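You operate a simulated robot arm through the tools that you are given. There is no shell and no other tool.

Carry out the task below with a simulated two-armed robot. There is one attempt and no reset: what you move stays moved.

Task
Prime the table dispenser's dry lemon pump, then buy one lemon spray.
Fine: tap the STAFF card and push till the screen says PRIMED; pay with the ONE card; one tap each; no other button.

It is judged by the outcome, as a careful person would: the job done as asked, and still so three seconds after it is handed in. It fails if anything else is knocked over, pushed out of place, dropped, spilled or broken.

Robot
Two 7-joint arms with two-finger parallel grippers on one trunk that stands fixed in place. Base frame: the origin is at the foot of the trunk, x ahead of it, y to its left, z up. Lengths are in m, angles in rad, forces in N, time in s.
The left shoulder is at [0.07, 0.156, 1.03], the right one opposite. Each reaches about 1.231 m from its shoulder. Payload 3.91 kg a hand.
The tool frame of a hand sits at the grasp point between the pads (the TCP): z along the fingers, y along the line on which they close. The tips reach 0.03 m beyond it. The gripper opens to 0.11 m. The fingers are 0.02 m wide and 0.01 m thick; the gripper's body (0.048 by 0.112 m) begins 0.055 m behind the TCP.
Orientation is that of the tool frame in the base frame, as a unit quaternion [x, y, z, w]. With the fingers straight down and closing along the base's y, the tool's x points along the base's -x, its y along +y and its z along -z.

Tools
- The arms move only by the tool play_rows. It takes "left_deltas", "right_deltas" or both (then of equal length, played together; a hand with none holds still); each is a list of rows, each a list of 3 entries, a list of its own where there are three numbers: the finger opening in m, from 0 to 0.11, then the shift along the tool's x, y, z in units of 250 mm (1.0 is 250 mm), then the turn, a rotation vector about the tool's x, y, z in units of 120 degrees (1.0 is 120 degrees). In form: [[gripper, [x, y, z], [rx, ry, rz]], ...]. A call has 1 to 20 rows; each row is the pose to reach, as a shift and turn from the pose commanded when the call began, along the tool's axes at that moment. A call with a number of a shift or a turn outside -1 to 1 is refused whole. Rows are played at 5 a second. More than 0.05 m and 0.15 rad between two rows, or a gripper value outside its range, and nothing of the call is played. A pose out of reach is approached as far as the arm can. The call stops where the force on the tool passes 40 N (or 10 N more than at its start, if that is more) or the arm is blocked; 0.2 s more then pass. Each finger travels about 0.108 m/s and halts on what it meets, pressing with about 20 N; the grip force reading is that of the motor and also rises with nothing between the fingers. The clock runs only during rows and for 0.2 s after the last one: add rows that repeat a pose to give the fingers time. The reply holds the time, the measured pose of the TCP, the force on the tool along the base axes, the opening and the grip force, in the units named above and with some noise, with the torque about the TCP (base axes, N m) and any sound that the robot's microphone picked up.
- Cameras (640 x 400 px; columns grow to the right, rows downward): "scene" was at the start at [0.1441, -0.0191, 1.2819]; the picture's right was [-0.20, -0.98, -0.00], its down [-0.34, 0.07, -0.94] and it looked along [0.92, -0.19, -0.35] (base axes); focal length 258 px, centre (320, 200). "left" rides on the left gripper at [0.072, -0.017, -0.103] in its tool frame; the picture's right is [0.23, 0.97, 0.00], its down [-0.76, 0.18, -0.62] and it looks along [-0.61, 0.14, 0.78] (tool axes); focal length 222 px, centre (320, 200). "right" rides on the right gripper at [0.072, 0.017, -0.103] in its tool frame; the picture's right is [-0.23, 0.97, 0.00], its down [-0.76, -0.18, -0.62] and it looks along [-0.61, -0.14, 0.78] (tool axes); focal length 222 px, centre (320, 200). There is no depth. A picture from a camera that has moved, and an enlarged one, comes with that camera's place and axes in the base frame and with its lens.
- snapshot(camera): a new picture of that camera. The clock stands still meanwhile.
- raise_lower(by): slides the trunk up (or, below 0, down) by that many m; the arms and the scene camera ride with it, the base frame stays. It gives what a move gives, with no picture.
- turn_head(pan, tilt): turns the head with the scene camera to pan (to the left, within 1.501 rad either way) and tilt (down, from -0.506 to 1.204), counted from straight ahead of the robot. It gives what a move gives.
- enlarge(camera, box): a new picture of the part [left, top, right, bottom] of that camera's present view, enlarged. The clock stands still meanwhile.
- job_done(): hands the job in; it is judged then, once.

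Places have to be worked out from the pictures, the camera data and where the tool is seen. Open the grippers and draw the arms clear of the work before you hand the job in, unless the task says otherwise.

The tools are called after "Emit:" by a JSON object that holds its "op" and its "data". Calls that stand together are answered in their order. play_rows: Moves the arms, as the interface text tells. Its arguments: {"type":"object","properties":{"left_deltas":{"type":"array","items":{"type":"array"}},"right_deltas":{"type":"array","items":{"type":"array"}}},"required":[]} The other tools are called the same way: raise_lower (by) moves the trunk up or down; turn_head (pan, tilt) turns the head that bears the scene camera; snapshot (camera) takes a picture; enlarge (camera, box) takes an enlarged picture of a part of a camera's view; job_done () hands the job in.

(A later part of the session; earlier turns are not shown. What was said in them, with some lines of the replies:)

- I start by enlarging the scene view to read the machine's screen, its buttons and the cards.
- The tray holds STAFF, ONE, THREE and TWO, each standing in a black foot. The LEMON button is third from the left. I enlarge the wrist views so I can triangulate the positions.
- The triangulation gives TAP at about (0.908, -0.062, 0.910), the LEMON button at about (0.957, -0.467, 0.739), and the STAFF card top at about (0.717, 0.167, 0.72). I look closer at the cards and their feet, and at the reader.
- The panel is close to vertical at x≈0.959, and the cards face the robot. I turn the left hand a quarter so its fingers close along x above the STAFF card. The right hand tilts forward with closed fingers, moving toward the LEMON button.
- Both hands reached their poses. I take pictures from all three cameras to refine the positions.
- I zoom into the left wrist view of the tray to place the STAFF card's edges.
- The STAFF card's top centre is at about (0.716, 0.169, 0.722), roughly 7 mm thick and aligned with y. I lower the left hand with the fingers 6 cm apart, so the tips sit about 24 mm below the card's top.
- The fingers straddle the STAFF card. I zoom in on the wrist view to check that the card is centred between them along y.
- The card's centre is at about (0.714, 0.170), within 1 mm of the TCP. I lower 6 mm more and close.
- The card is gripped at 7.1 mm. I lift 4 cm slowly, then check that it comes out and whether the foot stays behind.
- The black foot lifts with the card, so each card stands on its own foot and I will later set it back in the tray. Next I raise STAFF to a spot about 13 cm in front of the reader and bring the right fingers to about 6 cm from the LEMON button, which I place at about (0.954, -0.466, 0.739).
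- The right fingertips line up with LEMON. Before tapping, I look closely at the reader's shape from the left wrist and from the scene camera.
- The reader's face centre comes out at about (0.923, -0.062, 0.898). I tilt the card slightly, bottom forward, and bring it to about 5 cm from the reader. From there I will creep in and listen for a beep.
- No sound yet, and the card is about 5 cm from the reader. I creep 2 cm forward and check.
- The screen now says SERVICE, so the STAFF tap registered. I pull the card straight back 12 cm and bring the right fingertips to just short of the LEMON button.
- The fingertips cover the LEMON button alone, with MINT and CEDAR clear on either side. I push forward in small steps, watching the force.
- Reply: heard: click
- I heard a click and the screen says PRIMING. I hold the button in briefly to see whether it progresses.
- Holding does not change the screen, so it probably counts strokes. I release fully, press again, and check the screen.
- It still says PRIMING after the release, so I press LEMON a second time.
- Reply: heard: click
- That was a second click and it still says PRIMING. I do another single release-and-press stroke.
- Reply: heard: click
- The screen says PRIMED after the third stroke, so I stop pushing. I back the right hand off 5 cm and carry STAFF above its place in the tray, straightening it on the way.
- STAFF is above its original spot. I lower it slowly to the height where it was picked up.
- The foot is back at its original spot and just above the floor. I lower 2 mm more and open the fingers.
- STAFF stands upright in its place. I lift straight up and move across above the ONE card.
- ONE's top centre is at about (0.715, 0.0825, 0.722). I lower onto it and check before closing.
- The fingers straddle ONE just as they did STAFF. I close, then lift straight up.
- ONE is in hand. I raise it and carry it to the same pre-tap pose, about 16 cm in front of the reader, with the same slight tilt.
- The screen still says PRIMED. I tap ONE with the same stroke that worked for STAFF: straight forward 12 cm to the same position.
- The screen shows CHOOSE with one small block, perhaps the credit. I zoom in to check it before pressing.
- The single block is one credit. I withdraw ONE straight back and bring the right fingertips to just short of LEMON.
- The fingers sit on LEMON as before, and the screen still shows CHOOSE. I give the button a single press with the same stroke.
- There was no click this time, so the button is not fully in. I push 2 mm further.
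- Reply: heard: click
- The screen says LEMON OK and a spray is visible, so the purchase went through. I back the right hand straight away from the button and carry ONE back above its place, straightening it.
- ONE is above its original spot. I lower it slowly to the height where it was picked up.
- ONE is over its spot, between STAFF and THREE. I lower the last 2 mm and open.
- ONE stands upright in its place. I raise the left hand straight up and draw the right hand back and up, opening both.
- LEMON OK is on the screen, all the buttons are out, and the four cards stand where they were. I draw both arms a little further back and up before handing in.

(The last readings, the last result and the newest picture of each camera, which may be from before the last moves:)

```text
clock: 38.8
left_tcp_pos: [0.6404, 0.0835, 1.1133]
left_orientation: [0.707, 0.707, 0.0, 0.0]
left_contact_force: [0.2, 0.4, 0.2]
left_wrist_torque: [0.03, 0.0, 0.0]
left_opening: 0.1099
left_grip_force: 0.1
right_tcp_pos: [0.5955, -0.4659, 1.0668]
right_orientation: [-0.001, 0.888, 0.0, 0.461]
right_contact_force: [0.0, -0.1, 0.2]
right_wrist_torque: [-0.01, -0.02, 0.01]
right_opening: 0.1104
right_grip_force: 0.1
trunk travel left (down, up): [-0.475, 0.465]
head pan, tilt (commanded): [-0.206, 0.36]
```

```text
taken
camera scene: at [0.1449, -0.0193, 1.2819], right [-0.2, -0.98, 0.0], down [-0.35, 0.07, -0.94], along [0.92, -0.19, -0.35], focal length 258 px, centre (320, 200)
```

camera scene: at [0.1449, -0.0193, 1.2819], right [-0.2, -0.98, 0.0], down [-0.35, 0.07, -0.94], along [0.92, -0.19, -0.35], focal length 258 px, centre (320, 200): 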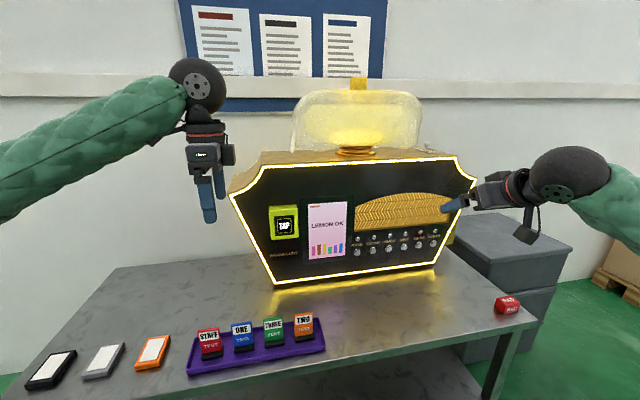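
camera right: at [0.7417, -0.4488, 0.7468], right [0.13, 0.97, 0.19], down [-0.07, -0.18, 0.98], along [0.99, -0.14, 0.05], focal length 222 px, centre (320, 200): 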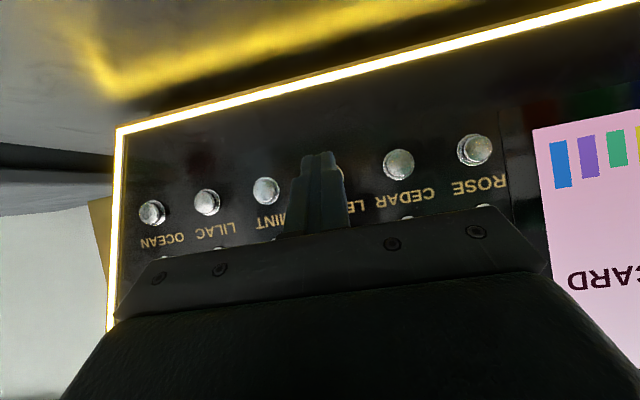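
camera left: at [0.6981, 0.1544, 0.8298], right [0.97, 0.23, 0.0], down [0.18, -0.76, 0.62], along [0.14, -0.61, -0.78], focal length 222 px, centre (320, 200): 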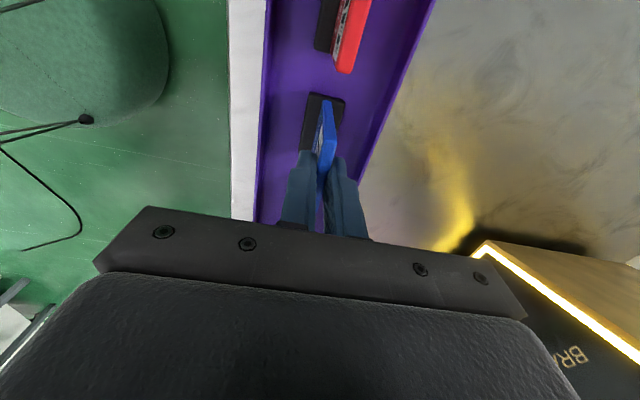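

The pump is primed and one lemon spray has been bought. The cards are back in the tray, both grippers are open and the arms are clear, so I hand the job in.

Emit:
{"op": "job_done", "data": {}}

```text
The job is handed in.
```

The lemon pump is primed and one lemon spray has been bought; the screen finished on LEMON OK.

- **Priming:** I tapped STAFF once, then pushed LEMON three times until the screen said PRIMED.
- **Buying:** I tapped ONE once, the screen showed CHOOSE, and one push of LEMON released the spray. On that push the button didn't click at first, so I pressed about 2 mm deeper without letting go. It clicked once.
- **Leaving things tidy:** No other button was touched. Both cards are standing back in their places in the tray, nothing else was moved, and the arms are clear with the grippers open.
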